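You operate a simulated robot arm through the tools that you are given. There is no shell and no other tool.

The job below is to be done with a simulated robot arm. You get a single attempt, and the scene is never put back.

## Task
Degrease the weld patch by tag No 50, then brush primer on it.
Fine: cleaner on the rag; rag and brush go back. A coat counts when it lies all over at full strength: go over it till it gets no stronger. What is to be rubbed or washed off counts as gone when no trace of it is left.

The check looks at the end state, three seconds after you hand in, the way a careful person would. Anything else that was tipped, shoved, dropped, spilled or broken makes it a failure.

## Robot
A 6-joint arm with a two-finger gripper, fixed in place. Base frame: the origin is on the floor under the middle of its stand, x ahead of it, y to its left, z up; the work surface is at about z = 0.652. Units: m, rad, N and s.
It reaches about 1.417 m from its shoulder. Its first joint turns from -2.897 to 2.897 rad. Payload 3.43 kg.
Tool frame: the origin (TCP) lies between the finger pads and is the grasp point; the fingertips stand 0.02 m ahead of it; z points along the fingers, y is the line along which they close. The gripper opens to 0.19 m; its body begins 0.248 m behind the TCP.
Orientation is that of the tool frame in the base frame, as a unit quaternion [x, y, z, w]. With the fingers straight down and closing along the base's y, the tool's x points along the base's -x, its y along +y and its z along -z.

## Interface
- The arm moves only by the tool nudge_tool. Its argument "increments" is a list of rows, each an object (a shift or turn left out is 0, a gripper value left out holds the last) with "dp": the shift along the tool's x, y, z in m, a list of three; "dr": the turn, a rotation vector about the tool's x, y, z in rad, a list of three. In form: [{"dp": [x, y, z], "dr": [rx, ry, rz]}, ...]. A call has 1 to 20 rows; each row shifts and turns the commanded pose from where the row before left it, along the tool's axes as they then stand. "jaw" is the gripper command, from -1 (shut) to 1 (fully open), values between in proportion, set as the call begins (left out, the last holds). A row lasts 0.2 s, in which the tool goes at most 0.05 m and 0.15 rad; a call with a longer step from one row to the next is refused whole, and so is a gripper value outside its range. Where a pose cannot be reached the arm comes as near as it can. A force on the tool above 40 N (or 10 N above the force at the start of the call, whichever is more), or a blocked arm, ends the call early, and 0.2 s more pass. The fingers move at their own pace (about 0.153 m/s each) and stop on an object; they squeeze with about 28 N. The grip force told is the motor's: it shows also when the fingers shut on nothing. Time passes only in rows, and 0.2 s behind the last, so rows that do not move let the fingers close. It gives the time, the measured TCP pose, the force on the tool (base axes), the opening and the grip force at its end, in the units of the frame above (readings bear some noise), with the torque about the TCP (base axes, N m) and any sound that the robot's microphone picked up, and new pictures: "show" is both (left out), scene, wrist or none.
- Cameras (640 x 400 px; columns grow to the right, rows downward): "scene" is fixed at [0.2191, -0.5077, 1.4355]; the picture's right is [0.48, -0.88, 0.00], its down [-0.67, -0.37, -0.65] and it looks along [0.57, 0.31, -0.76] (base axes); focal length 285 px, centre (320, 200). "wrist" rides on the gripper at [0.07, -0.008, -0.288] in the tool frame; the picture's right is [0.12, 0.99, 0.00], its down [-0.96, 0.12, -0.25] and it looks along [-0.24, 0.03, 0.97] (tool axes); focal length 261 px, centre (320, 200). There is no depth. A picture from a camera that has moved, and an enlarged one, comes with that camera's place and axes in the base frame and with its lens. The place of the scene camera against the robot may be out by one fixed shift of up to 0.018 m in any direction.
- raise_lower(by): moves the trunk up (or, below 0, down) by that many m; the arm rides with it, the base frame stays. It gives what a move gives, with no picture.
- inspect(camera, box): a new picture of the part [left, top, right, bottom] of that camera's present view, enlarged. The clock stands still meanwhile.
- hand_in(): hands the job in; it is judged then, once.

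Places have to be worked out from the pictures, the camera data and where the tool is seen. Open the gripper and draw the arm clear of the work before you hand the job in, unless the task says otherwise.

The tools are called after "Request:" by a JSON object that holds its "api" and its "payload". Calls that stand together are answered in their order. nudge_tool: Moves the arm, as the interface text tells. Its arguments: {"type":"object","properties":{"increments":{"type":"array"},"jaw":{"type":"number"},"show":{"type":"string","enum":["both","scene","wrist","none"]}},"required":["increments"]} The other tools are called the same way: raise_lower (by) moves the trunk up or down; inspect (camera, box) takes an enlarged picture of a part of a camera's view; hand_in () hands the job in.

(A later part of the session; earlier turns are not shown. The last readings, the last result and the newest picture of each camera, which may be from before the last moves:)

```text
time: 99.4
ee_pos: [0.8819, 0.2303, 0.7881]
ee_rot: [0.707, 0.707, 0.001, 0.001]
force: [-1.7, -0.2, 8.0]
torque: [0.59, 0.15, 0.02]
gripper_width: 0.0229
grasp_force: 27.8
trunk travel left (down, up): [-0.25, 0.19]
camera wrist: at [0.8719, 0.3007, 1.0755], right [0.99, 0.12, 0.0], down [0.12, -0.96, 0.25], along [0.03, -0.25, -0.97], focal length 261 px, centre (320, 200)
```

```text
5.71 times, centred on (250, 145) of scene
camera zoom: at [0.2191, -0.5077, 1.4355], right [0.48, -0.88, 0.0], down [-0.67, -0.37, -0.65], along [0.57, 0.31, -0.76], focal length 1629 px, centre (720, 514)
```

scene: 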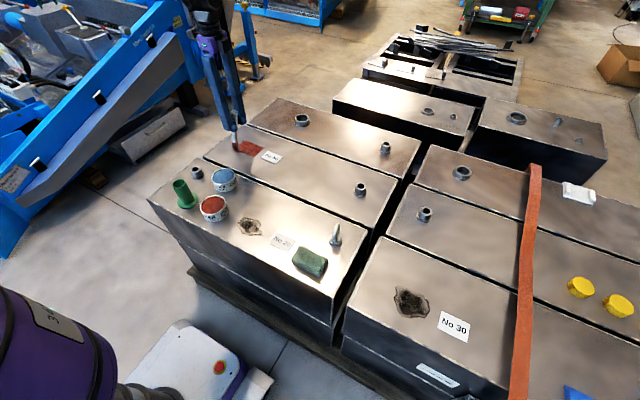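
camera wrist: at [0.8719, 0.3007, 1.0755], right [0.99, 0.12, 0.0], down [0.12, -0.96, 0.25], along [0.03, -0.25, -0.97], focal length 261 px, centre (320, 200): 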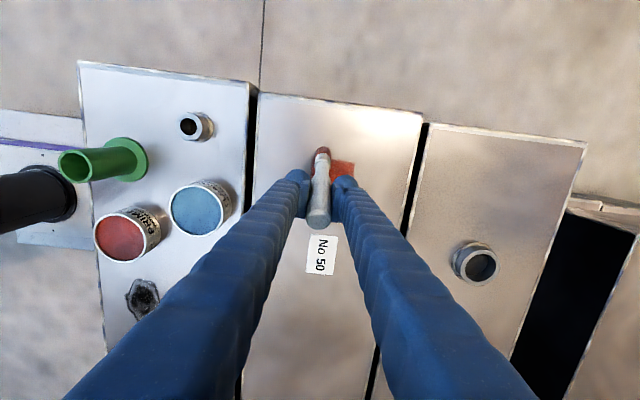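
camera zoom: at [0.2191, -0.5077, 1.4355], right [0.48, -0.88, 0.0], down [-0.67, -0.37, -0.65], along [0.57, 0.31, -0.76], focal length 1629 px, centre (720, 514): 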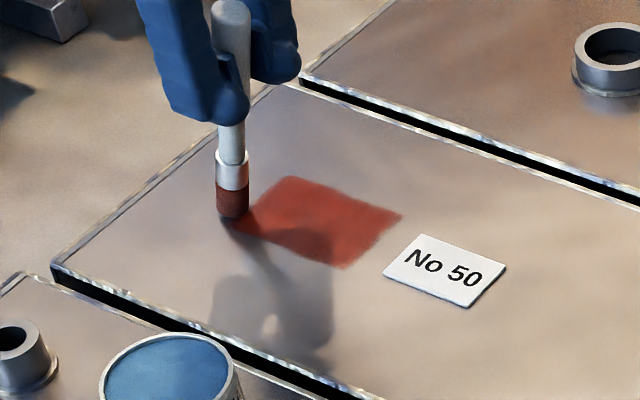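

The strokes reached past the far edge. I'll lift and back off to the spot where the coat can be seen without glare.

Request:
{"api": "nudge_tool", "payload": {"increments": [{"dp": [0, 0, -0.03]}, {"dp": [0, 0, -0.045]}, {"dp": [0, 0, -0.045]}, {"dp": [0, 0, -0.04]}, {"dp": [-0.0143, -0.0403, 0]}, {"dp": [-0.0143, -0.0403, 0]}, {"dp": [-0.0143, -0.0403, 0]}, {"dp": [-0.0143, -0.0403, 0]}, {"dp": [-0.0143, -0.0403, 0]}, {"dp": [-0.0143, -0.0403, 0]}, {"dp": [-0.0143, -0.0403, 0]}, {"dp": [0, 0, 0]}], "show": "both"}}

Request:
{"api": "inspect", "payload": {"camera": "scene", "box": [220, 125, 280, 170]}}

Request:
{"api": "inspect", "payload": {"camera": "wrist", "box": [420, 70, 560, 210]}}

Request:
{"api": "inspect", "payload": {"camera": "wrist", "box": [240, 60, 400, 250]}}

```text
time: 102.0
ee_pos: [0.5985, 0.1284, 0.9478]
ee_rot: [0.707, 0.707, 0.0, 0.0]
force: [0.0, 0.1, -0.5]
torque: [0.03, 0.0, 0.01]
gripper_width: 0.0229
grasp_force: 27.7
trunk travel left (down, up): [-0.25, 0.19]
camera wrist: at [0.5894, 0.2, 1.2355], right [0.99, 0.12, 0.0], down [0.12, -0.96, 0.25], along [0.03, -0.25, -0.97], focal length 261 px, centre (320, 200)
```

scene: 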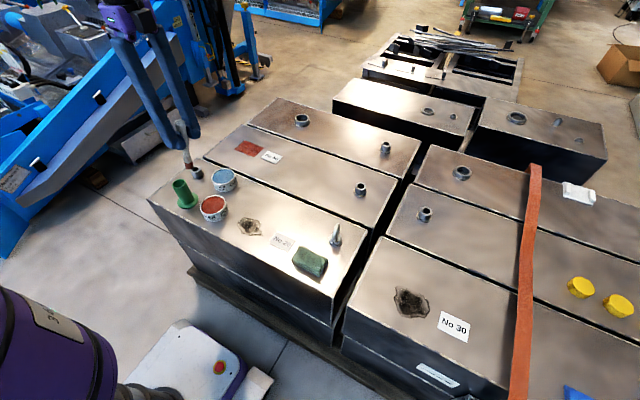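
wrist: 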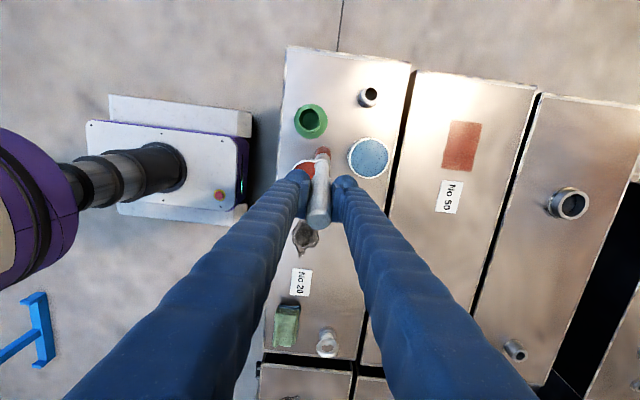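

```text
8.89 times, centred on (250, 148) of scene
camera zoom: at [0.2191, -0.5077, 1.4355], right [0.48, -0.88, 0.0], down [-0.67, -0.37, -0.65], along [0.57, 0.31, -0.76], focal length 2534 px, centre (942, 667)
```

zoom: 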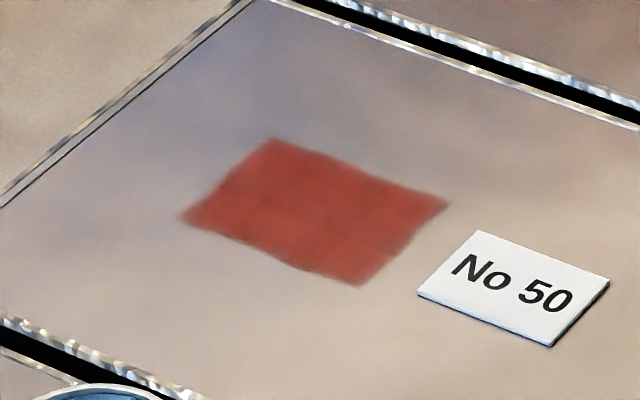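

```text
2.86 times, centred on (490, 140) of wrist
camera zoom: at [0.5894, 0.2, 1.2355], right [0.99, 0.12, 0.0], down [0.12, -0.96, 0.25], along [0.03, -0.25, -0.97], focal length 745 px, centre (-166, 371)
```

zoom: 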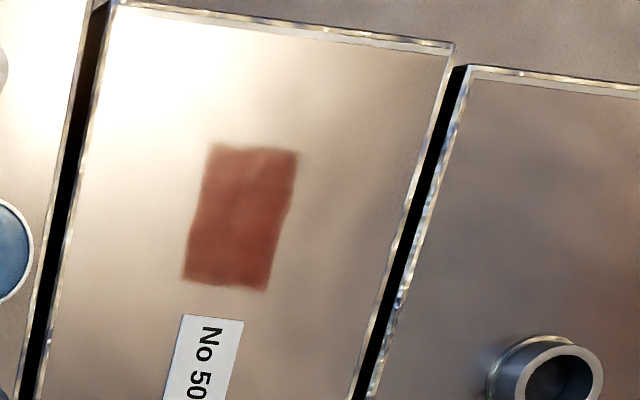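

```text
2.11 times, centred on (320, 155) of wrist
camera zoom: at [0.5894, 0.2, 1.2355], right [0.99, 0.12, 0.0], down [0.12, -0.96, 0.25], along [0.03, -0.25, -0.97], focal length 549 px, centre (320, 295)
```

zoom: 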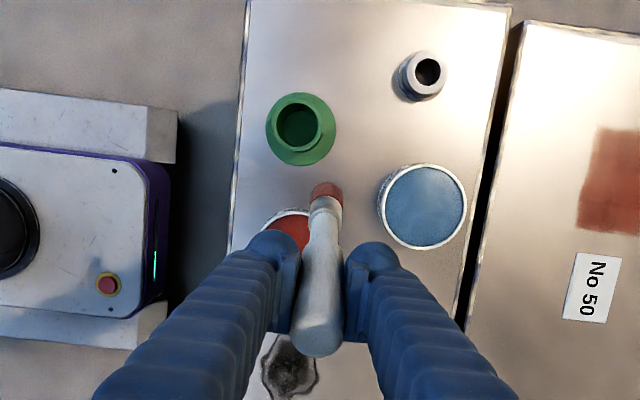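

The outline is the same as before the second pass, so only the patch takes primer. I'll zoom in closer to judge how even the tone is.

Request:
{"api": "inspect", "payload": {"camera": "wrist", "box": [435, 115, 490, 180]}}

Request:
{"api": "inspect", "payload": {"camera": "scene", "box": [232, 137, 268, 161]}}

```text
6.15 times, centred on (462, 148) of wrist
camera zoom: at [0.5894, 0.2, 1.2355], right [0.99, 0.12, 0.0], down [0.12, -0.96, 0.25], along [0.03, -0.25, -0.97], focal length 1604 px, centre (-557, 523)
```

zoom: 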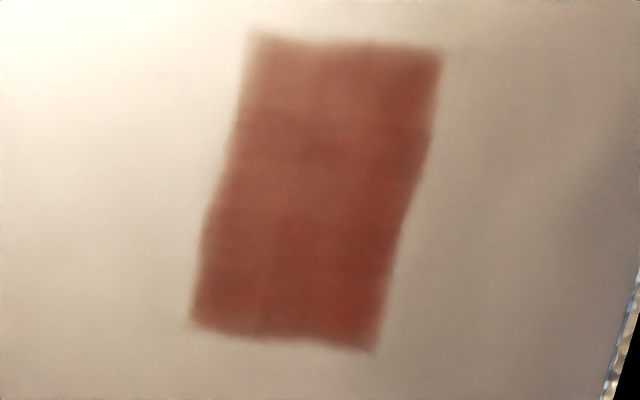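

```text
16.00 times, centred on (250, 149) of scene
camera zoom: at [0.2191, -0.5077, 1.4355], right [0.48, -0.88, 0.0], down [-0.67, -0.37, -0.65], along [0.57, 0.31, -0.76], focal length 4562 px, centre (1440, 1016)
```

zoom: 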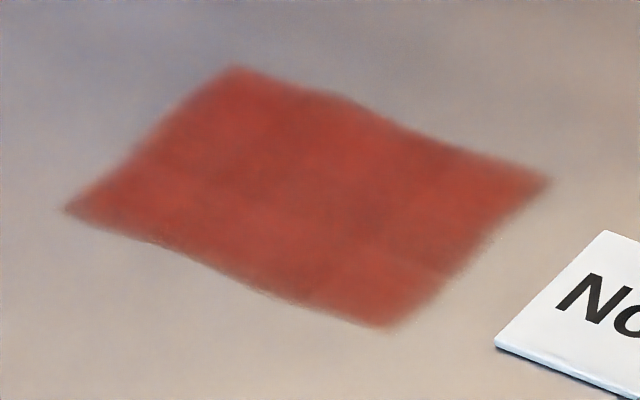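

The tone is even all over. To be sure it gets no stronger, I'll do one more loaded pass and compare. The brush leans about 0.25 rad in the grip, so I'll tilt the tool to stand it vertical and move over the primer again.

Request:
{"api": "nudge_tool", "payload": {"increments": [{"dr": [0, -0.125, 0]}, {"dr": [0, -0.125, 0]}, {"dp": [-0.0246, -0.0215, 0.0063]}, {"dp": [0.0087, 0, 0.034]}, {"dp": [0, 0, 0]}], "show": "both"}}

Request:
{"api": "inspect", "payload": {"camera": "wrist", "box": [240, 90, 400, 280]}}

Request:
{"api": "inspect", "payload": {"camera": "scene", "box": [130, 100, 270, 230]}}

```text
time: 103.2
ee_pos: [0.5769, 0.1062, 0.9144]
ee_rot: [0.7, 0.703, -0.088, 0.089]
force: [0.1, 0.4, -1.1]
torque: [-0.16, 0.0, -0.03]
gripper_width: 0.0231
grasp_force: 27.6
trunk travel left (down, up): [-0.25, 0.19]
camera wrist: at [0.5673, 0.2465, 1.1752], right [0.99, 0.12, -0.03], down [0.12, -0.87, 0.48], along [0.03, -0.48, -0.88], focal length 261 px, centre (320, 200)
```

scene: 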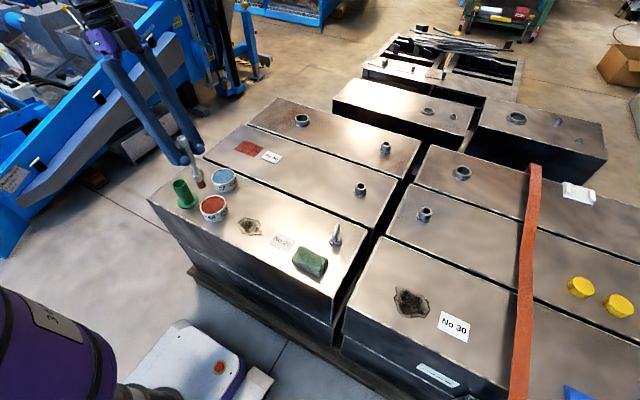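
wrist: 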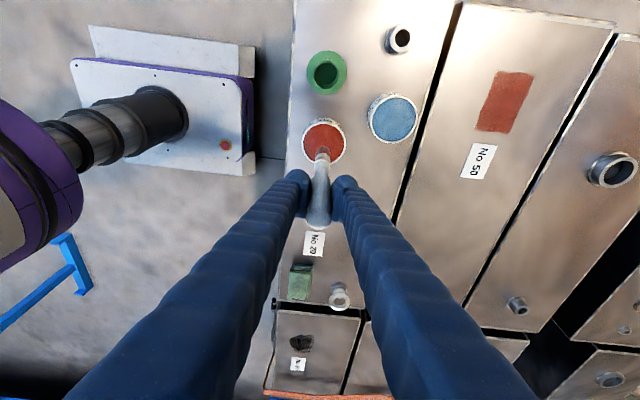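

```text
2.11 times, centred on (320, 185) of wrist
camera zoom: at [0.5673, 0.2465, 1.1752], right [0.99, 0.12, -0.03], down [0.12, -0.87, 0.48], along [0.03, -0.48, -0.88], focal length 549 px, centre (320, 232)
```

zoom: 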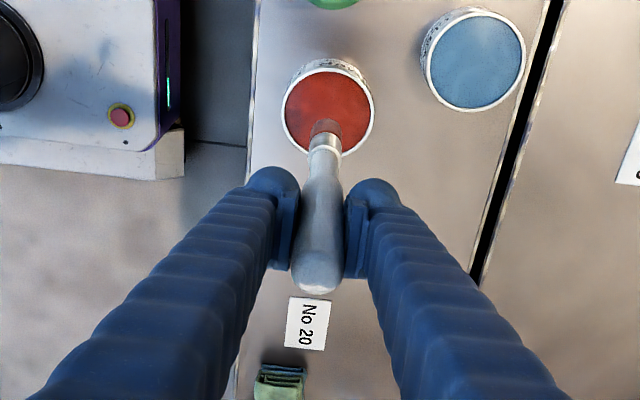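

```text
3.08 times, centred on (200, 165) of scene
camera zoom: at [0.2191, -0.5077, 1.4355], right [0.48, -0.88, 0.0], down [-0.67, -0.37, -0.65], along [0.57, 0.31, -0.76], focal length 877 px, centre (689, 308)
```

zoom: 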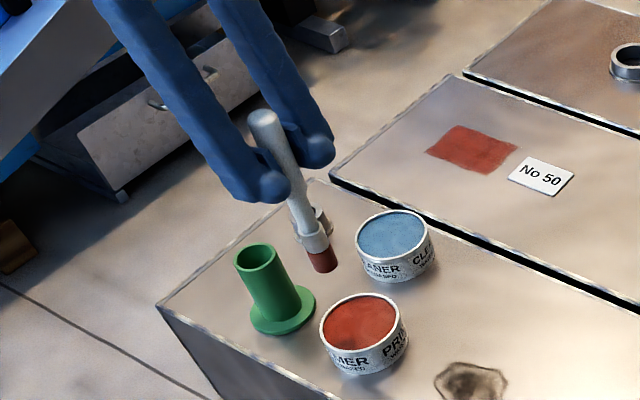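

The brush is now nearly vertical and over the middle of the primer. I'll lower straight down along the base z to load it.

Request:
{"api": "nudge_tool", "payload": {"increments": [{"dp": [0.0074, 0, 0.0291]}, {"dp": [0.0074, 0, 0.0291]}, {"dp": [0.0037, 0, 0.0145]}, {"dp": [0.0012, 0, 0.0048]}, {"dp": [0, 0, 0]}], "show": "scene"}}

Request:
{"api": "inspect", "payload": {"camera": "scene", "box": [130, 100, 270, 230]}}

```text
time: 104.4
ee_pos: [0.5765, 0.1059, 0.8325]
ee_rot: [0.702, 0.701, -0.088, 0.087]
force: [-0.9, -0.2, -1.3]
torque: [-0.02, -0.02, 0.01]
gripper_width: 0.0228
grasp_force: 28.2
trunk travel left (down, up): [-0.25, 0.19]
```

scene: 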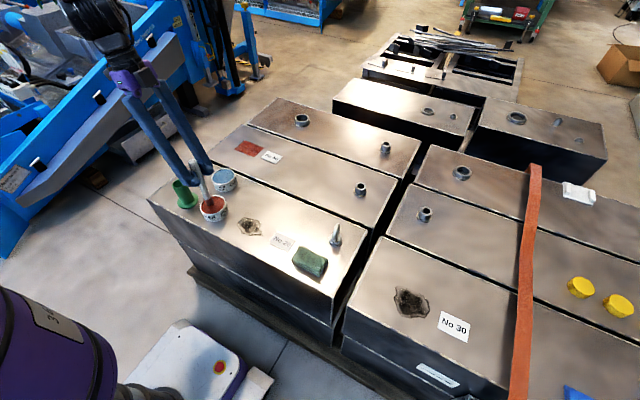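

```text
3.08 times, centred on (200, 165) of scene
camera zoom: at [0.2191, -0.5077, 1.4355], right [0.48, -0.88, 0.0], down [-0.67, -0.37, -0.65], along [0.57, 0.31, -0.76], focal length 877 px, centre (689, 308)
```

zoom: 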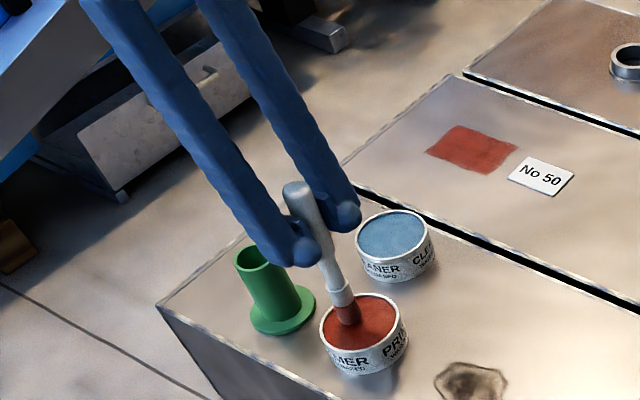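

No contact yet at z 0.8325. I'll lower a few more millimetres.

Request:
{"api": "nudge_tool", "payload": {"increments": [{"dp": [0.0007, 0, 0.0029]}, {"dp": [0.0004, 0, 0.0014]}, {"dp": [0, 0, 0]}], "show": "none"}}

```text
time: 105.2
ee_pos: [0.5768, 0.106, 0.8272]
ee_rot: [0.702, 0.702, -0.088, 0.088]
force: [-0.2, -0.2, -0.3]
torque: [-0.03, 0.01, 0.01]
gripper_width: 0.0229
grasp_force: 28.6
trunk travel left (down, up): [-0.25, 0.19]
```

Request:
{"api": "nudge_tool", "payload": {"increments": [{"dp": [0.0005, 0, 0.0019]}, {"dp": [0.0004, 0, 0.0014]}, {"dp": [0, 0, 0]}], "show": "none"}}

Request:
{"api": "inspect", "payload": {"camera": "scene", "box": [160, 120, 260, 230]}}

```text
time: 106.0
ee_pos: [0.5787, 0.1054, 0.8265]
ee_rot: [0.701, 0.702, -0.088, 0.088]
force: [0.9, 2.0, 27.4]
torque: [0.18, 0.01, -0.04]
gripper_width: 0.0229
grasp_force: 28.4
trunk travel left (down, up): [-0.25, 0.19]
```

```text
3.64 times, centred on (210, 175) of scene
camera zoom: at [0.2191, -0.5077, 1.4355], right [0.48, -0.88, 0.0], down [-0.67, -0.37, -0.65], along [0.57, 0.31, -0.76], focal length 1037 px, centre (720, 291)
```

zoom: 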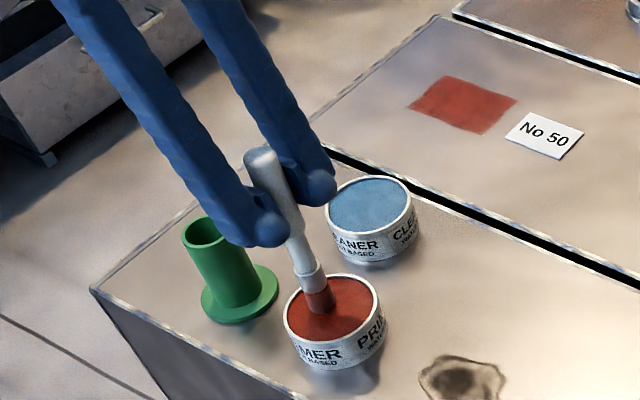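

The brush is loaded with contact at z 0.8265, so I expect surface contact near z 0.79. I'll go to the tag-side corner of the patch with the tip near (0.863, 0.163).

Request:
{"api": "nudge_tool", "payload": {"increments": [{"dp": [-0.0074, 0, -0.0291]}, {"dp": [-0.0074, 0, -0.0291]}, {"dp": [-0.0074, 0, -0.0291]}, {"dp": [0.0079, 0.0409, -0.002]}, {"dp": [0.0079, 0.0409, -0.002]}, {"dp": [0.0079, 0.0409, -0.002]}, {"dp": [0.0079, 0.0409, -0.002]}, {"dp": [0.0079, 0.0409, -0.002]}, {"dp": [0.0079, 0.0409, -0.002]}, {"dp": [0.0079, 0.0409, -0.002]}, {"dp": [0.0096, 0, 0.0376]}, {"dp": [0.0096, 0, 0.0376]}, {"dp": [0.0091, 0, 0.0357]}, {"dp": [0, 0, 0]}], "show": "both"}}

Request:
{"api": "inspect", "payload": {"camera": "scene", "box": [210, 110, 290, 180]}}

Request:
{"api": "inspect", "payload": {"camera": "wrist", "box": [250, 80, 410, 250]}}

```text
time: 109.0
ee_pos: [0.8652, 0.1641, 0.8016]
ee_rot: [0.701, 0.702, -0.087, 0.089]
force: [-0.3, 0.1, -0.6]
torque: [-0.01, 0.0, 0.0]
gripper_width: 0.0229
grasp_force: 28.0
trunk travel left (down, up): [-0.25, 0.19]
camera wrist: at [0.8562, 0.3033, 1.0627], right [0.99, 0.12, -0.03], down [0.12, -0.87, 0.48], along [0.03, -0.48, -0.88], focal length 261 px, centre (320, 200)
```

scene: 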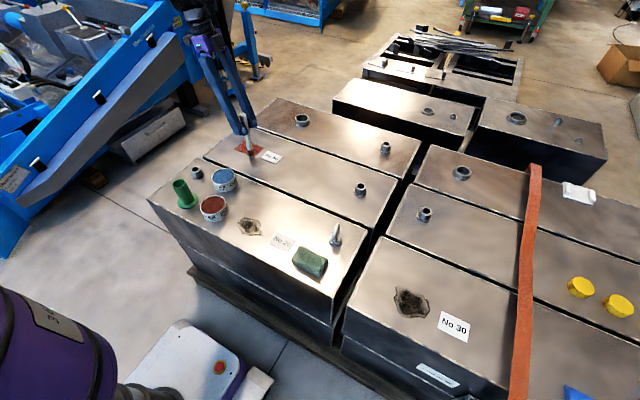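
wrist: 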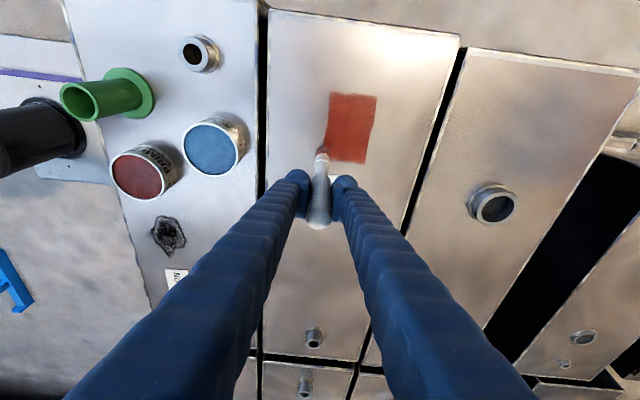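

```text
5.71 times, centred on (250, 145) of scene
camera zoom: at [0.2191, -0.5077, 1.4355], right [0.48, -0.88, 0.0], down [-0.67, -0.37, -0.65], along [0.57, 0.31, -0.76], focal length 1629 px, centre (720, 514)
```

zoom: 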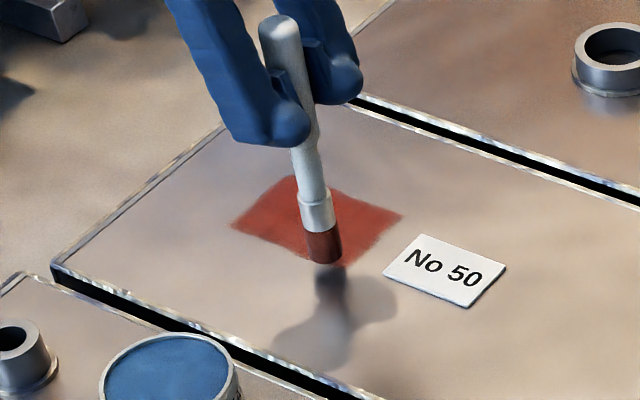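

```text
2.35 times, centred on (330, 165) of wrist
camera zoom: at [0.8562, 0.3033, 1.0627], right [0.99, 0.12, -0.03], down [0.12, -0.87, 0.48], along [0.03, -0.48, -0.88], focal length 613 px, centre (296, 282)
```

zoom: 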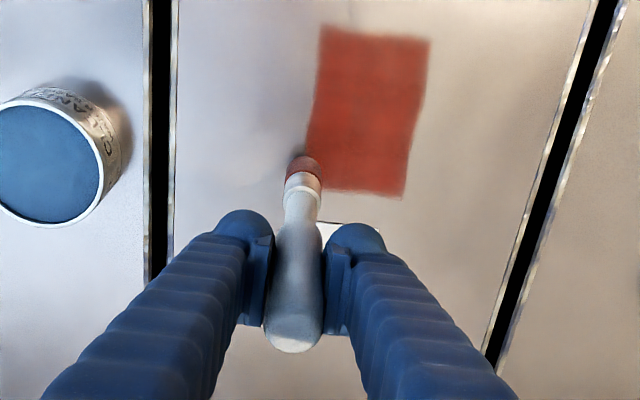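

The coat looks uniform in this glare-free view. I'll touch down and do a confirming pass.

Request:
{"api": "nudge_tool", "payload": {"increments": [{"dp": [0.0022, 0, 0.0087]}, {"dp": [0.0005, 0, 0.0019]}, {"dp": [0.0004, 0, 0.0014]}, {"dp": [0, 0, 0]}], "show": "none"}}

```text
time: 110.0
ee_pos: [0.8659, 0.1632, 0.7901]
ee_rot: [0.701, 0.703, -0.087, 0.089]
force: [0.5, 1.7, 22.5]
torque: [0.2, -0.05, 0.0]
gripper_width: 0.0229
grasp_force: 27.9
trunk travel left (down, up): [-0.25, 0.19]
```

Contact is at 22 N. I'll ease a touch and brush along x with 13 mm steps in +y.

Request:
{"api": "nudge_tool", "payload": {"increments": [{"dp": [-0.0001, -0.005, -0.0005]}, {"dp": [0, 0.02, 0]}, {"dp": [0, 0.02, 0]}, {"dp": [0, 0.02, 0]}, {"dp": [0, 0.02, 0]}, {"dp": [0.0126, 0, -0.0032]}, {"dp": [0, -0.02, 0]}, {"dp": [0, -0.02, 0]}, {"dp": [0, -0.02, 0]}, {"dp": [0, -0.02, 0]}, {"dp": [0.0126, 0, -0.0032]}, {"dp": [0, 0.02, 0]}, {"dp": [0, 0.02, 0]}, {"dp": [0, 0.02, 0]}, {"dp": [0, 0.02, 0]}, {"dp": [0.0126, 0, -0.0032]}, {"dp": [0, -0.02, 0]}, {"dp": [0, -0.02, 0]}, {"dp": [0, -0.02, 0]}, {"dp": [0, -0.02, 0]}], "show": "both"}}

Request:
{"api": "inspect", "payload": {"camera": "scene", "box": [210, 110, 290, 180]}}

Request:
{"api": "inspect", "payload": {"camera": "wrist", "box": [250, 80, 410, 250]}}

```text
time: 114.2
ee_pos: [0.8586, 0.2016, 0.7897]
ee_rot: [0.702, 0.702, -0.089, 0.088]
force: [-0.5, 0.5, 0.1]
torque: [-0.03, 0.02, -0.04]
gripper_width: 0.0226
grasp_force: 28.4
trunk travel left (down, up): [-0.25, 0.19]
camera wrist: at [0.8498, 0.3406, 1.0506], right [0.99, 0.12, -0.03], down [0.12, -0.87, 0.48], along [0.03, -0.48, -0.88], focal length 261 px, centre (320, 200)
```

scene: 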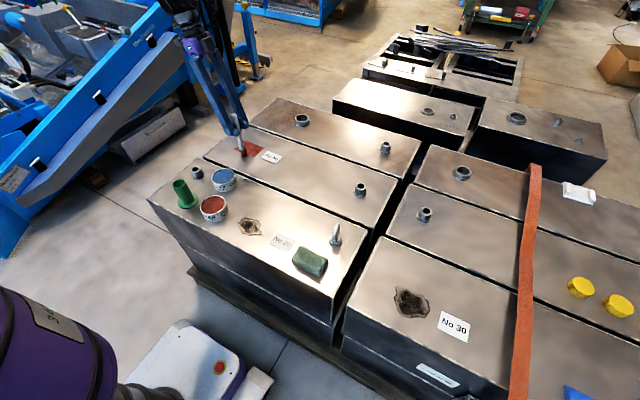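
wrist: 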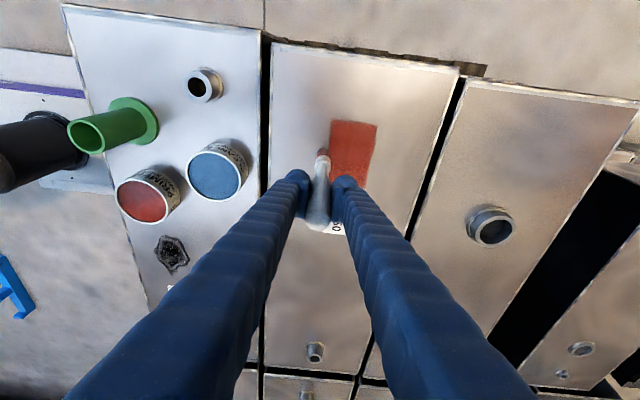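

```text
5.71 times, centred on (250, 145) of scene
camera zoom: at [0.2191, -0.5077, 1.4355], right [0.48, -0.88, 0.0], down [-0.67, -0.37, -0.65], along [0.57, 0.31, -0.76], focal length 1629 px, centre (720, 514)
```

zoom: 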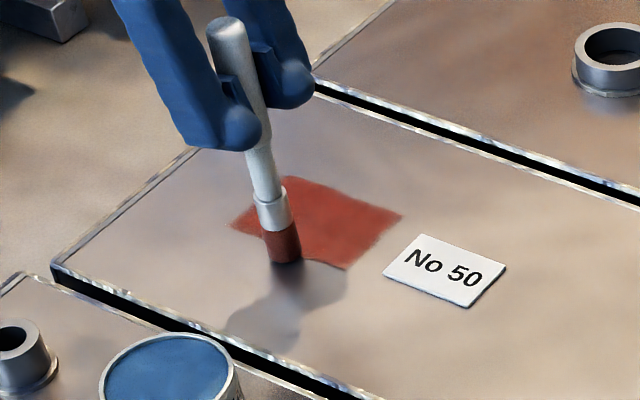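

```text
2.35 times, centred on (330, 165) of wrist
camera zoom: at [0.8498, 0.3406, 1.0506], right [0.99, 0.12, -0.03], down [0.12, -0.87, 0.48], along [0.03, -0.48, -0.88], focal length 613 px, centre (296, 282)
```

zoom: 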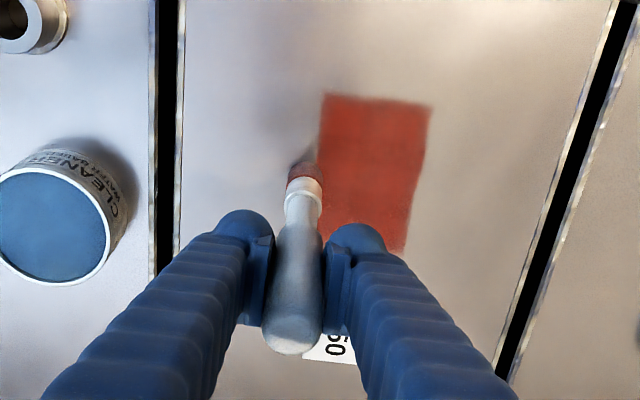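

The lean is undoing itself as planned. I'll regain contact and continue with more lines towards the far edge.

Request:
{"api": "nudge_tool", "payload": {"increments": [{"dp": [0.0005, 0, 0.0019]}, {"dp": [0, 0.02, 0]}, {"dp": [0, 0.02, 0]}, {"dp": [0, 0.02, 0]}, {"dp": [0, 0.022, 0]}, {"dp": [0.0127, 0, -0.0027]}, {"dp": [0, -0.02, 0]}, {"dp": [0, -0.02, 0]}, {"dp": [0, -0.02, 0]}, {"dp": [0, -0.02, 0]}, {"dp": [0.0127, 0, -0.0027]}, {"dp": [0, 0.02, 0]}, {"dp": [0, 0.02, 0]}, {"dp": [0, 0.02, 0]}, {"dp": [0, 0.02, 0]}, {"dp": [0.0127, 0, -0.0027]}, {"dp": [0, -0.02, 0]}, {"dp": [0, -0.02, 0]}, {"dp": [0, -0.02, 0]}, {"dp": [0, -0.02, 0]}], "show": "both"}}

Request:
{"api": "inspect", "payload": {"camera": "scene", "box": [210, 110, 290, 180]}}

Request:
{"api": "inspect", "payload": {"camera": "wrist", "box": [250, 80, 410, 250]}}

```text
time: 118.4
ee_pos: [0.86, 0.2408, 0.7845]
ee_rot: [0.702, 0.701, -0.089, 0.087]
force: [-0.8, 0.1, 12.1]
torque: [0.12, 0.09, -0.03]
gripper_width: 0.0228
grasp_force: 28.3
trunk travel left (down, up): [-0.25, 0.19]
camera wrist: at [0.8515, 0.3798, 1.0462], right [0.99, 0.12, -0.03], down [0.12, -0.87, 0.48], along [0.03, -0.48, -0.88], focal length 261 px, centre (320, 200)
```

scene: 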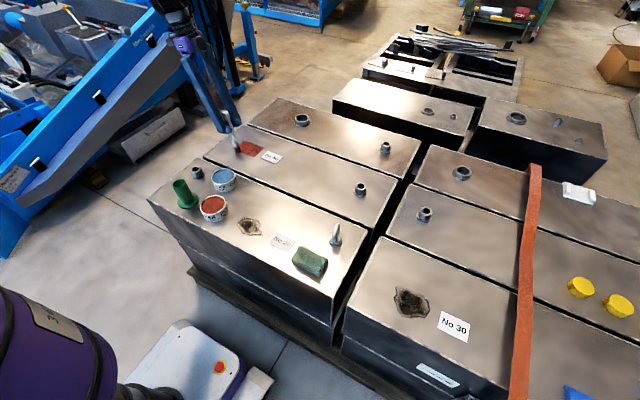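
wrist: 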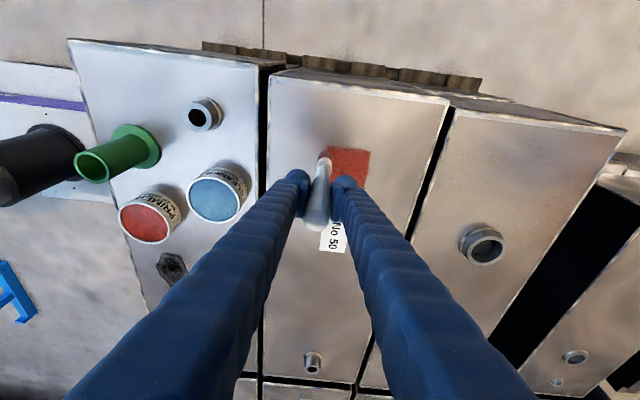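

```text
5.71 times, centred on (250, 145) of scene
camera zoom: at [0.2191, -0.5077, 1.4355], right [0.48, -0.88, 0.0], down [-0.67, -0.37, -0.65], along [0.57, 0.31, -0.76], focal length 1629 px, centre (720, 514)
```

zoom: 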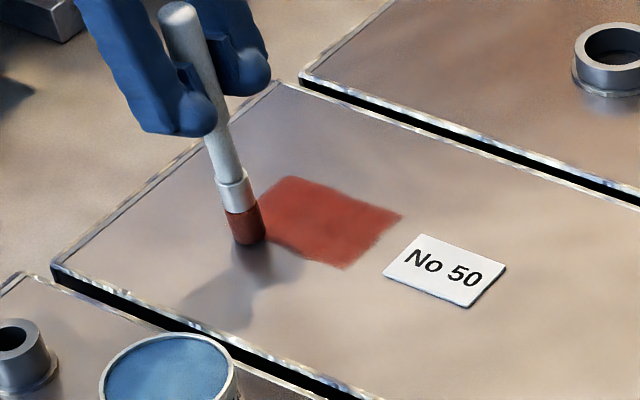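

```text
2.35 times, centred on (330, 165) of wrist
camera zoom: at [0.8515, 0.3798, 1.0462], right [0.99, 0.12, -0.03], down [0.12, -0.87, 0.48], along [0.03, -0.48, -0.88], focal length 613 px, centre (296, 282)
```

zoom: 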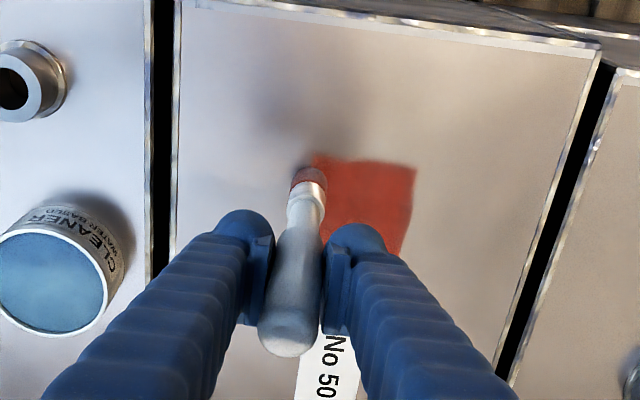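

The tip still has about 2 cm to go to the far edge, with contact at 12 N. I'll do three more lines.

Request:
{"api": "nudge_tool", "payload": {"increments": [{"dp": [0.0126, 0, -0.0032]}, {"dp": [0, 0.02, 0]}, {"dp": [0, 0.02, 0]}, {"dp": [0, 0.02, 0]}, {"dp": [0, 0.02, 0]}, {"dp": [0.0126, 0, -0.0032]}, {"dp": [0, -0.02, 0]}, {"dp": [0, -0.02, 0]}, {"dp": [0, -0.02, 0]}, {"dp": [0, -0.02, 0]}, {"dp": [0.0117, 0, -0.0027]}, {"dp": [0, 0.02, 0]}, {"dp": [0, 0.02, 0]}, {"dp": [0, 0.02, 0]}, {"dp": [0, 0.02, 0]}, {"dp": [0, 0, 0]}], "show": "both"}}

Request:
{"api": "inspect", "payload": {"camera": "scene", "box": [210, 110, 290, 180]}}

Request:
{"api": "inspect", "payload": {"camera": "wrist", "box": [230, 80, 390, 250]}}

```text
time: 121.8
ee_pos: [0.9411, 0.278, 0.7829]
ee_rot: [0.701, 0.702, -0.089, 0.087]
force: [-0.5, 0.4, -0.1]
torque: [-0.05, 0.04, 0.01]
gripper_width: 0.0228
grasp_force: 28.2
trunk travel left (down, up): [-0.25, 0.19]
camera wrist: at [0.9329, 0.4176, 1.0452], right [0.99, 0.12, -0.03], down [0.12, -0.87, 0.48], along [0.03, -0.48, -0.88], focal length 261 px, centre (320, 200)
```

scene: 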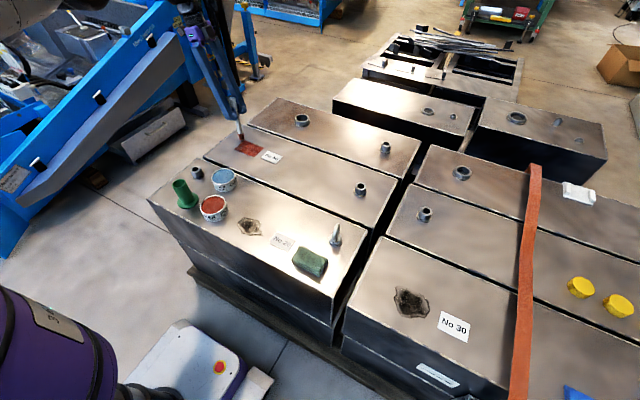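
wrist: 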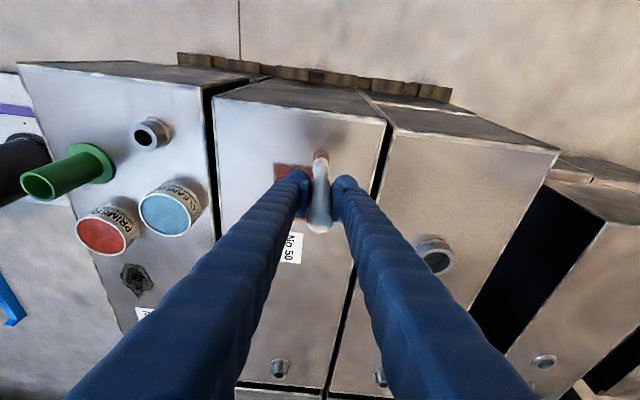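

```text
5.71 times, centred on (250, 145) of scene
camera zoom: at [0.2191, -0.5077, 1.4355], right [0.48, -0.88, 0.0], down [-0.67, -0.37, -0.65], along [0.57, 0.31, -0.76], focal length 1629 px, centre (720, 514)
```

zoom: 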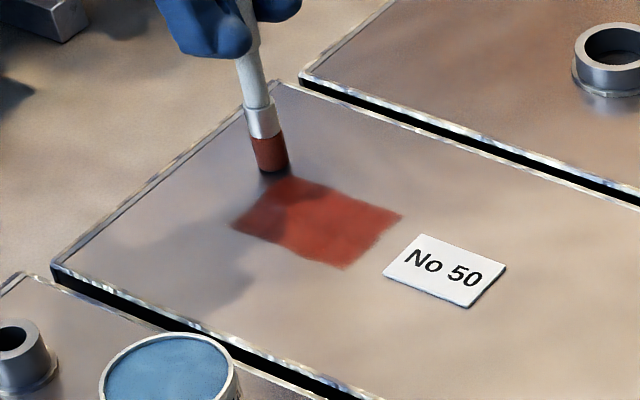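

```text
2.35 times, centred on (310, 165) of wrist
camera zoom: at [0.9329, 0.4176, 1.0452], right [0.99, 0.12, -0.03], down [0.12, -0.87, 0.48], along [0.03, -0.48, -0.88], focal length 613 px, centre (344, 282)
```

zoom: 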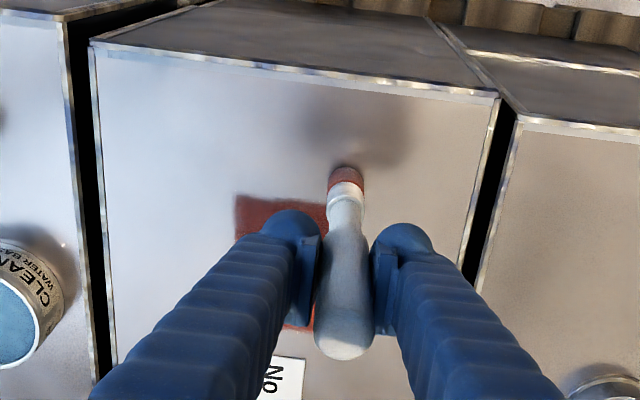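

The brush has passed over the whole patch again. I'll lift away and compare the coat with the earlier enlarged views.

Request:
{"api": "nudge_tool", "payload": {"increments": [{"dp": [-0.0086, 0, -0.0339]}, {"dp": [-0.0086, 0, -0.0339]}, {"dp": [-0.0086, 0, -0.0339]}, {"dp": [-0.0086, 0, -0.0339]}, {"dp": [-0.0086, 0, -0.0339]}, {"dp": [-0.0158, -0.0425, 0.004]}, {"dp": [-0.0158, -0.0425, 0.004]}, {"dp": [-0.0158, -0.0425, 0.004]}, {"dp": [-0.0158, -0.0425, 0.004]}, {"dp": [-0.0158, -0.0425, 0.004]}, {"dp": [-0.0158, -0.0425, 0.004]}, {"dp": [-0.0158, -0.0425, 0.004]}, {"dp": [-0.0158, -0.0425, 0.004]}, {"dp": [0, 0, 0]}], "show": "both"}}

Request:
{"api": "inspect", "payload": {"camera": "scene", "box": [232, 137, 268, 161]}}

Request:
{"api": "inspect", "payload": {"camera": "scene", "box": [220, 125, 280, 170]}}

Request:
{"api": "inspect", "payload": {"camera": "wrist", "box": [240, 40, 560, 240]}}

Request:
{"api": "inspect", "payload": {"camera": "scene", "box": [120, 80, 280, 230]}}

```text
time: 124.8
ee_pos: [0.5998, 0.1502, 0.9571]
ee_rot: [0.702, 0.701, -0.089, 0.087]
force: [-0.1, 0.6, -1.0]
torque: [-0.02, -0.05, -0.02]
gripper_width: 0.0227
grasp_force: 28.0
trunk travel left (down, up): [-0.25, 0.19]
camera wrist: at [0.591, 0.2894, 1.2182], right [0.99, 0.12, -0.03], down [0.12, -0.87, 0.48], along [0.03, -0.48, -0.88], focal length 261 px, centre (320, 200)
```

scene: 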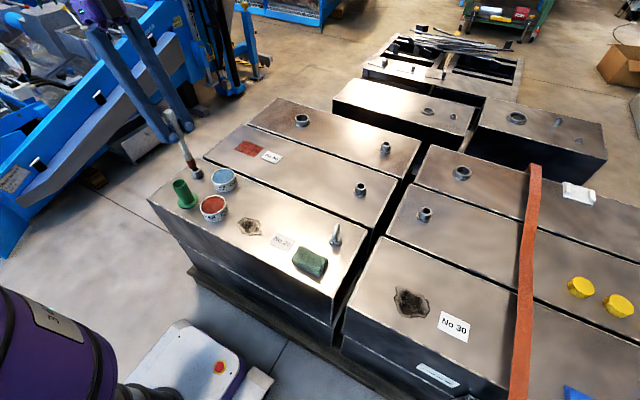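
wrist: 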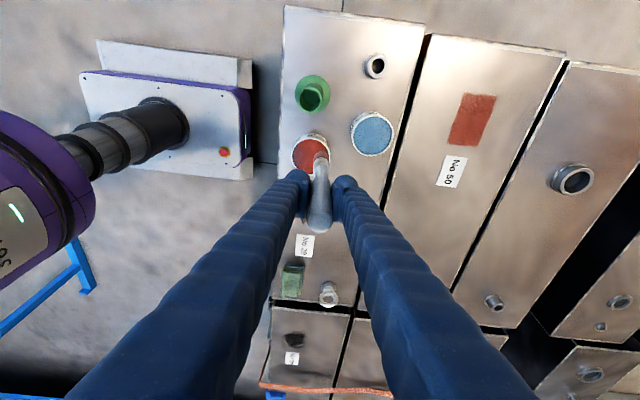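

```text
16.00 times, centred on (250, 149) of scene
camera zoom: at [0.2191, -0.5077, 1.4355], right [0.48, -0.88, 0.0], down [-0.67, -0.37, -0.65], along [0.57, 0.31, -0.76], focal length 4562 px, centre (1440, 1016)
```

zoom: 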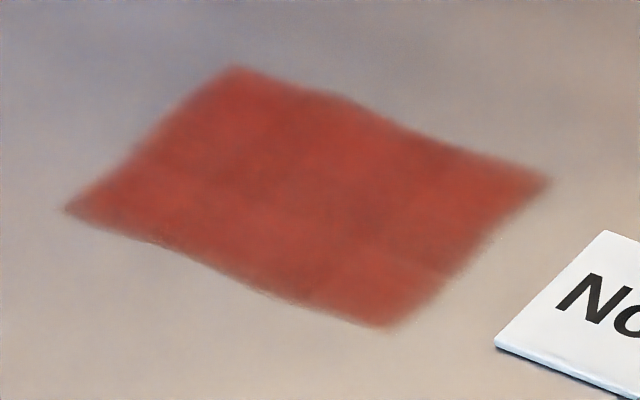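

```text
8.89 times, centred on (250, 148) of scene
camera zoom: at [0.2191, -0.5077, 1.4355], right [0.48, -0.88, 0.0], down [-0.67, -0.37, -0.65], along [0.57, 0.31, -0.76], focal length 2534 px, centre (942, 667)
```

zoom: 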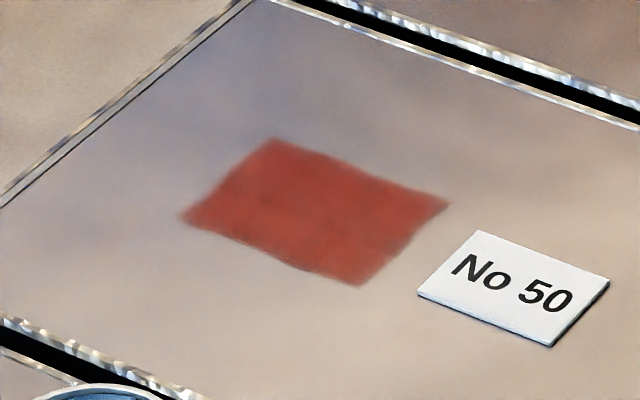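

```text
2.00 times, centred on (400, 140) of wrist
camera zoom: at [0.591, 0.2894, 1.2182], right [0.99, 0.12, -0.03], down [0.12, -0.87, 0.48], along [0.03, -0.48, -0.88], focal length 521 px, centre (160, 320)
```

zoom: 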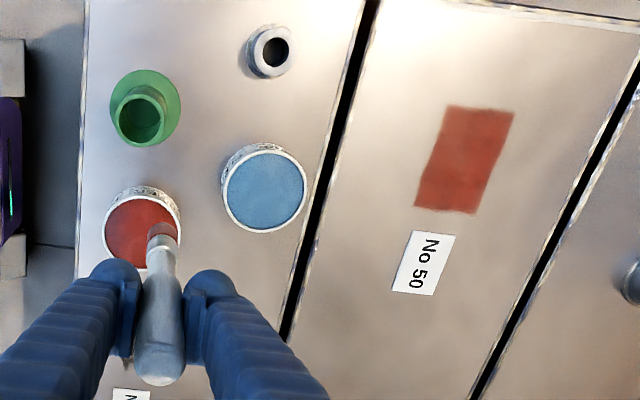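

```text
2.67 times, centred on (200, 155) of scene
camera zoom: at [0.2191, -0.5077, 1.4355], right [0.48, -0.88, 0.0], down [-0.67, -0.37, -0.65], along [0.57, 0.31, -0.76], focal length 760 px, centre (640, 320)
```

zoom: 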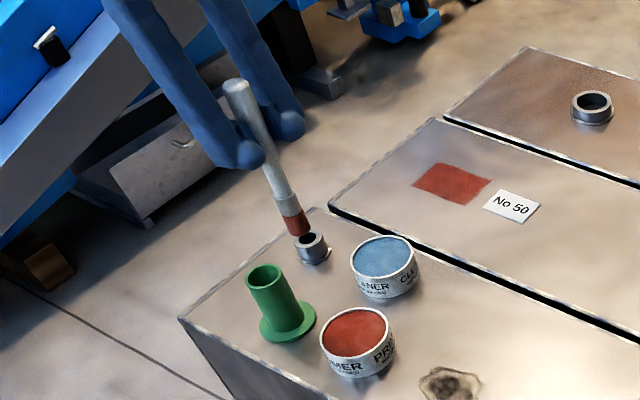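

The coat looks exactly as before the last pass, so it's at full strength. Next the brush goes back: it stands nearly vertical with the tilted tool, so I'll bring its tip just above the holder at (0.567, 0.2225) and check alignment.

Request:
{"api": "nudge_tool", "payload": {"increments": [{"dp": [0.0363, -0.0164, -0.0093]}, {"dp": [0.0351, -0.0164, -0.009]}, {"dp": [0.0099, 0, 0.0388]}, {"dp": [0, 0, 0]}], "show": "both"}}

Request:
{"api": "inspect", "payload": {"camera": "scene", "box": [130, 90, 250, 220]}}

Request:
{"api": "inspect", "payload": {"camera": "wrist", "box": [260, 100, 380, 240]}}

```text
time: 125.8
ee_pos: [0.5671, 0.221, 0.9171]
ee_rot: [0.702, 0.701, -0.088, 0.088]
force: [0.5, 0.0, -0.8]
torque: [-0.02, -0.01, 0.04]
gripper_width: 0.023
grasp_force: 27.5
trunk travel left (down, up): [-0.25, 0.19]
camera wrist: at [0.5589, 0.3612, 1.1801], right [0.99, 0.12, -0.03], down [0.12, -0.87, 0.48], along [0.03, -0.48, -0.88], focal length 261 px, centre (320, 200)
```

scene: 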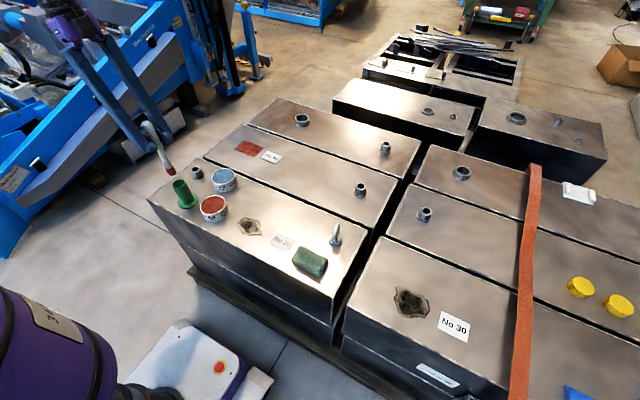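
wrist: 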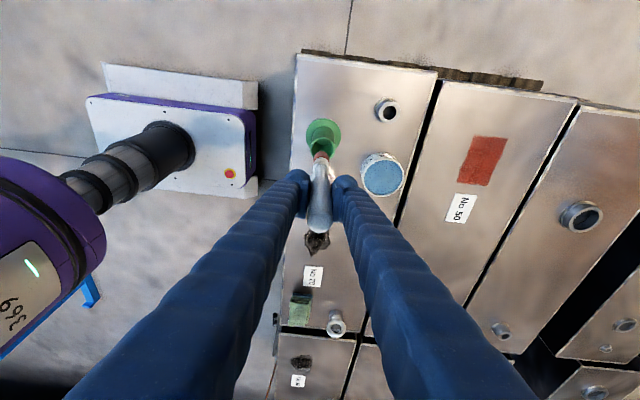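

```text
3.08 times, centred on (190, 155) of scene
camera zoom: at [0.2191, -0.5077, 1.4355], right [0.48, -0.88, 0.0], down [-0.67, -0.37, -0.65], along [0.57, 0.31, -0.76], focal length 877 px, centre (720, 338)
```

zoom: 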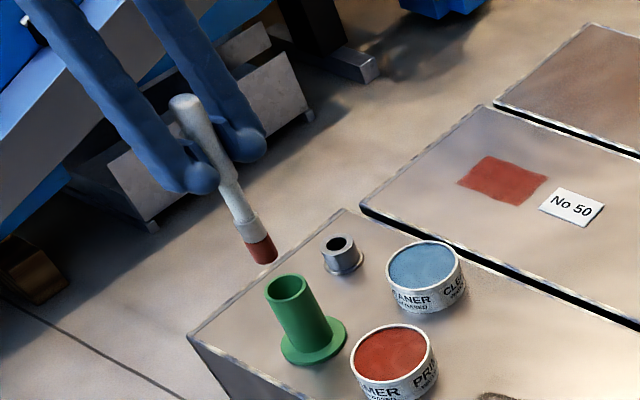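

```text
2.86 times, centred on (320, 170) of wrist
camera zoom: at [0.5589, 0.3612, 1.1801], right [0.99, 0.12, -0.03], down [0.12, -0.87, 0.48], along [0.03, -0.48, -0.88], focal length 745 px, centre (320, 286)
```

zoom: 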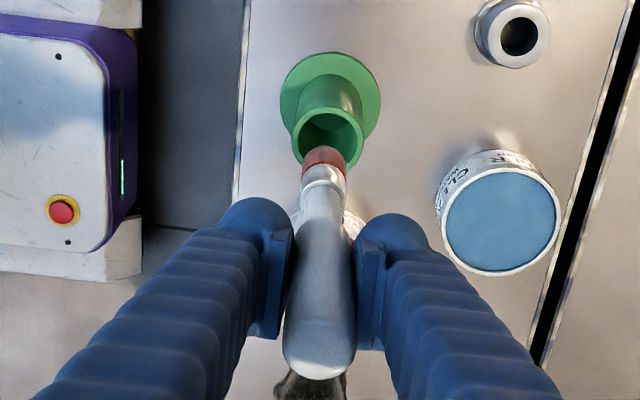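

The tip is close to centred over the holder, though the two views disagree by a few millimetres. I'll lower until the tip is just above the rim and compare again.

Request:
{"api": "nudge_tool", "payload": {"increments": [{"dp": [0.0032, 0.001, 0.0126]}, {"dp": [0.0032, 0, 0.0126]}, {"dp": [0, 0, 0]}], "show": "both"}}

Request:
{"api": "inspect", "payload": {"camera": "scene", "box": [150, 140, 220, 215]}}

Request:
{"api": "inspect", "payload": {"camera": "wrist", "box": [280, 100, 370, 190]}}

```text
time: 126.6
ee_pos: [0.5708, 0.2221, 0.8925]
ee_rot: [0.702, 0.701, -0.089, 0.088]
force: [0.3, 0.5, -1.1]
torque: [0.0, 0.02, -0.05]
gripper_width: 0.0228
grasp_force: 27.6
trunk travel left (down, up): [-0.25, 0.19]
camera wrist: at [0.5609, 0.3621, 1.1541], right [0.99, 0.12, -0.03], down [0.12, -0.87, 0.48], along [0.03, -0.48, -0.88], focal length 261 px, centre (320, 200)
```

scene: 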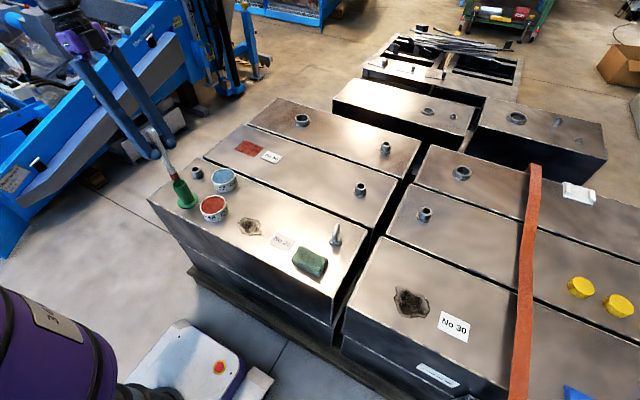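
wrist: 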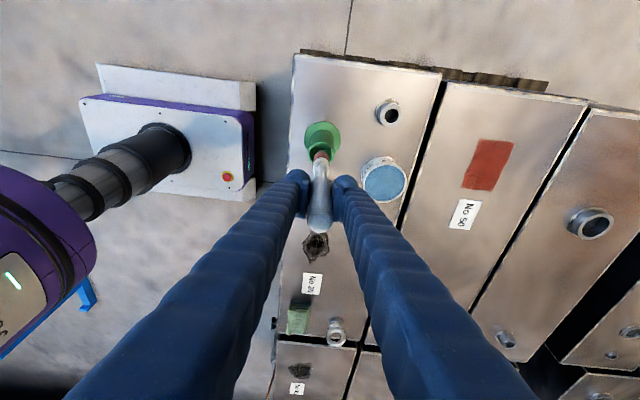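

```text
5.33 times, centred on (185, 178) of scene
camera zoom: at [0.2191, -0.5077, 1.4355], right [0.48, -0.88, 0.0], down [-0.67, -0.37, -0.65], along [0.57, 0.31, -0.76], focal length 1520 px, centre (1040, 320)
```

zoom: 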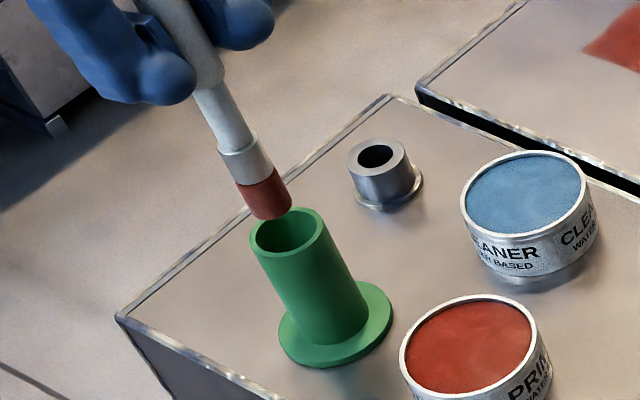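

```text
4.44 times, centred on (325, 145) of wrist
camera zoom: at [0.5609, 0.3621, 1.1541], right [0.99, 0.12, -0.03], down [0.12, -0.87, 0.48], along [0.03, -0.48, -0.88], focal length 1158 px, centre (298, 444)
```

zoom: 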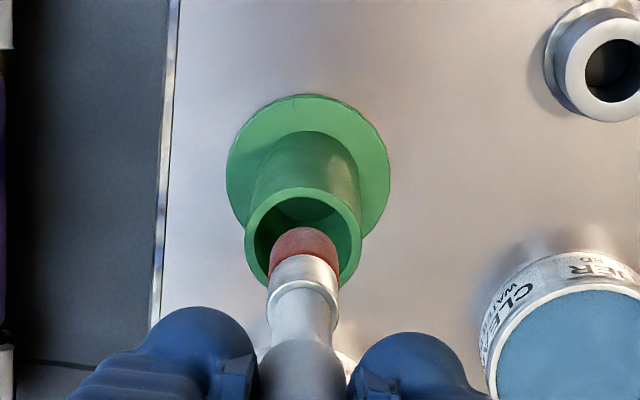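

The tip is within a few millimetres of the tube's axis, and the clearance is about 5 mm. I'll lower 2 cm in small steps and check.

Request:
{"api": "nudge_tool", "payload": {"increments": [{"dp": [0.0015, -0.001, 0.0058]}, {"dp": [0.0015, 0, 0.0058]}, {"dp": [0.0015, 0, 0.0058]}, {"dp": [0, 0, 0]}], "show": "both"}}

Request:
{"api": "inspect", "payload": {"camera": "scene", "box": [150, 140, 220, 215]}}

Request:
{"api": "inspect", "payload": {"camera": "wrist", "box": [280, 100, 370, 190]}}

```text
time: 127.6
ee_pos: [0.5677, 0.2219, 0.8747]
ee_rot: [0.701, 0.702, -0.087, 0.088]
force: [-0.9, 0.5, -0.2]
torque: [0.0, 0.0, -0.01]
gripper_width: 0.0231
grasp_force: 27.5
trunk travel left (down, up): [-0.25, 0.19]
camera wrist: at [0.5601, 0.3609, 1.1362], right [0.99, 0.12, -0.03], down [0.12, -0.87, 0.48], along [0.03, -0.48, -0.88], focal length 261 px, centre (320, 200)
```

scene: 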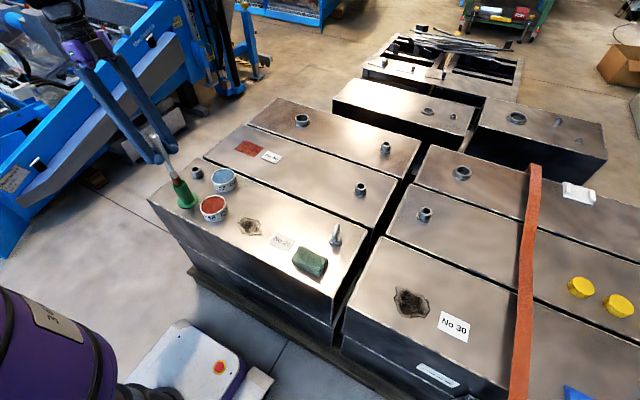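
wrist: 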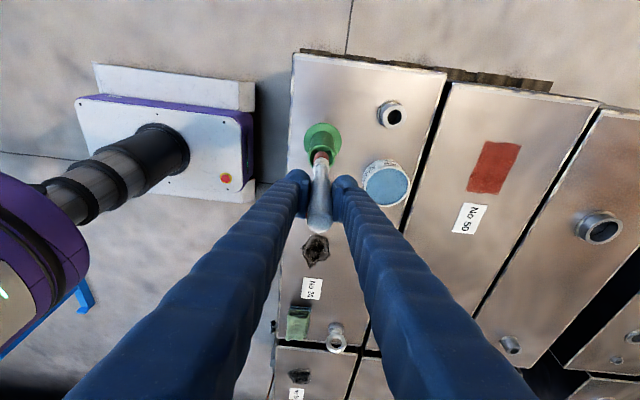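

```text
5.33 times, centred on (185, 178) of scene
camera zoom: at [0.2191, -0.5077, 1.4355], right [0.48, -0.88, 0.0], down [-0.67, -0.37, -0.65], along [0.57, 0.31, -0.76], focal length 1520 px, centre (1040, 320)
```

zoom: 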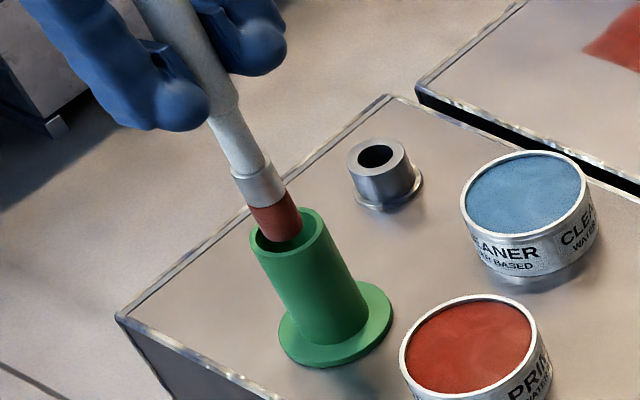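

```text
4.44 times, centred on (325, 145) of wrist
camera zoom: at [0.5601, 0.3609, 1.1362], right [0.99, 0.12, -0.03], down [0.12, -0.87, 0.48], along [0.03, -0.48, -0.88], focal length 1158 px, centre (298, 444)
```

zoom: 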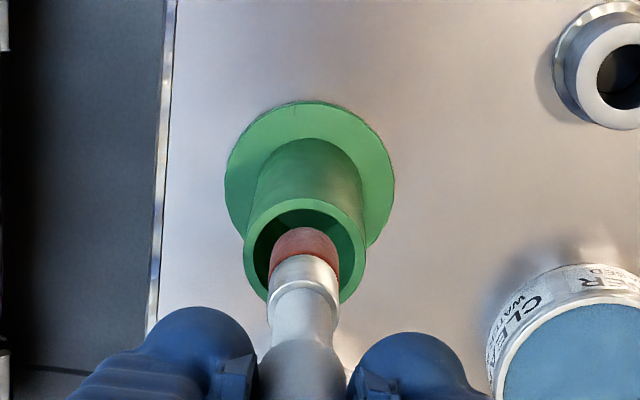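

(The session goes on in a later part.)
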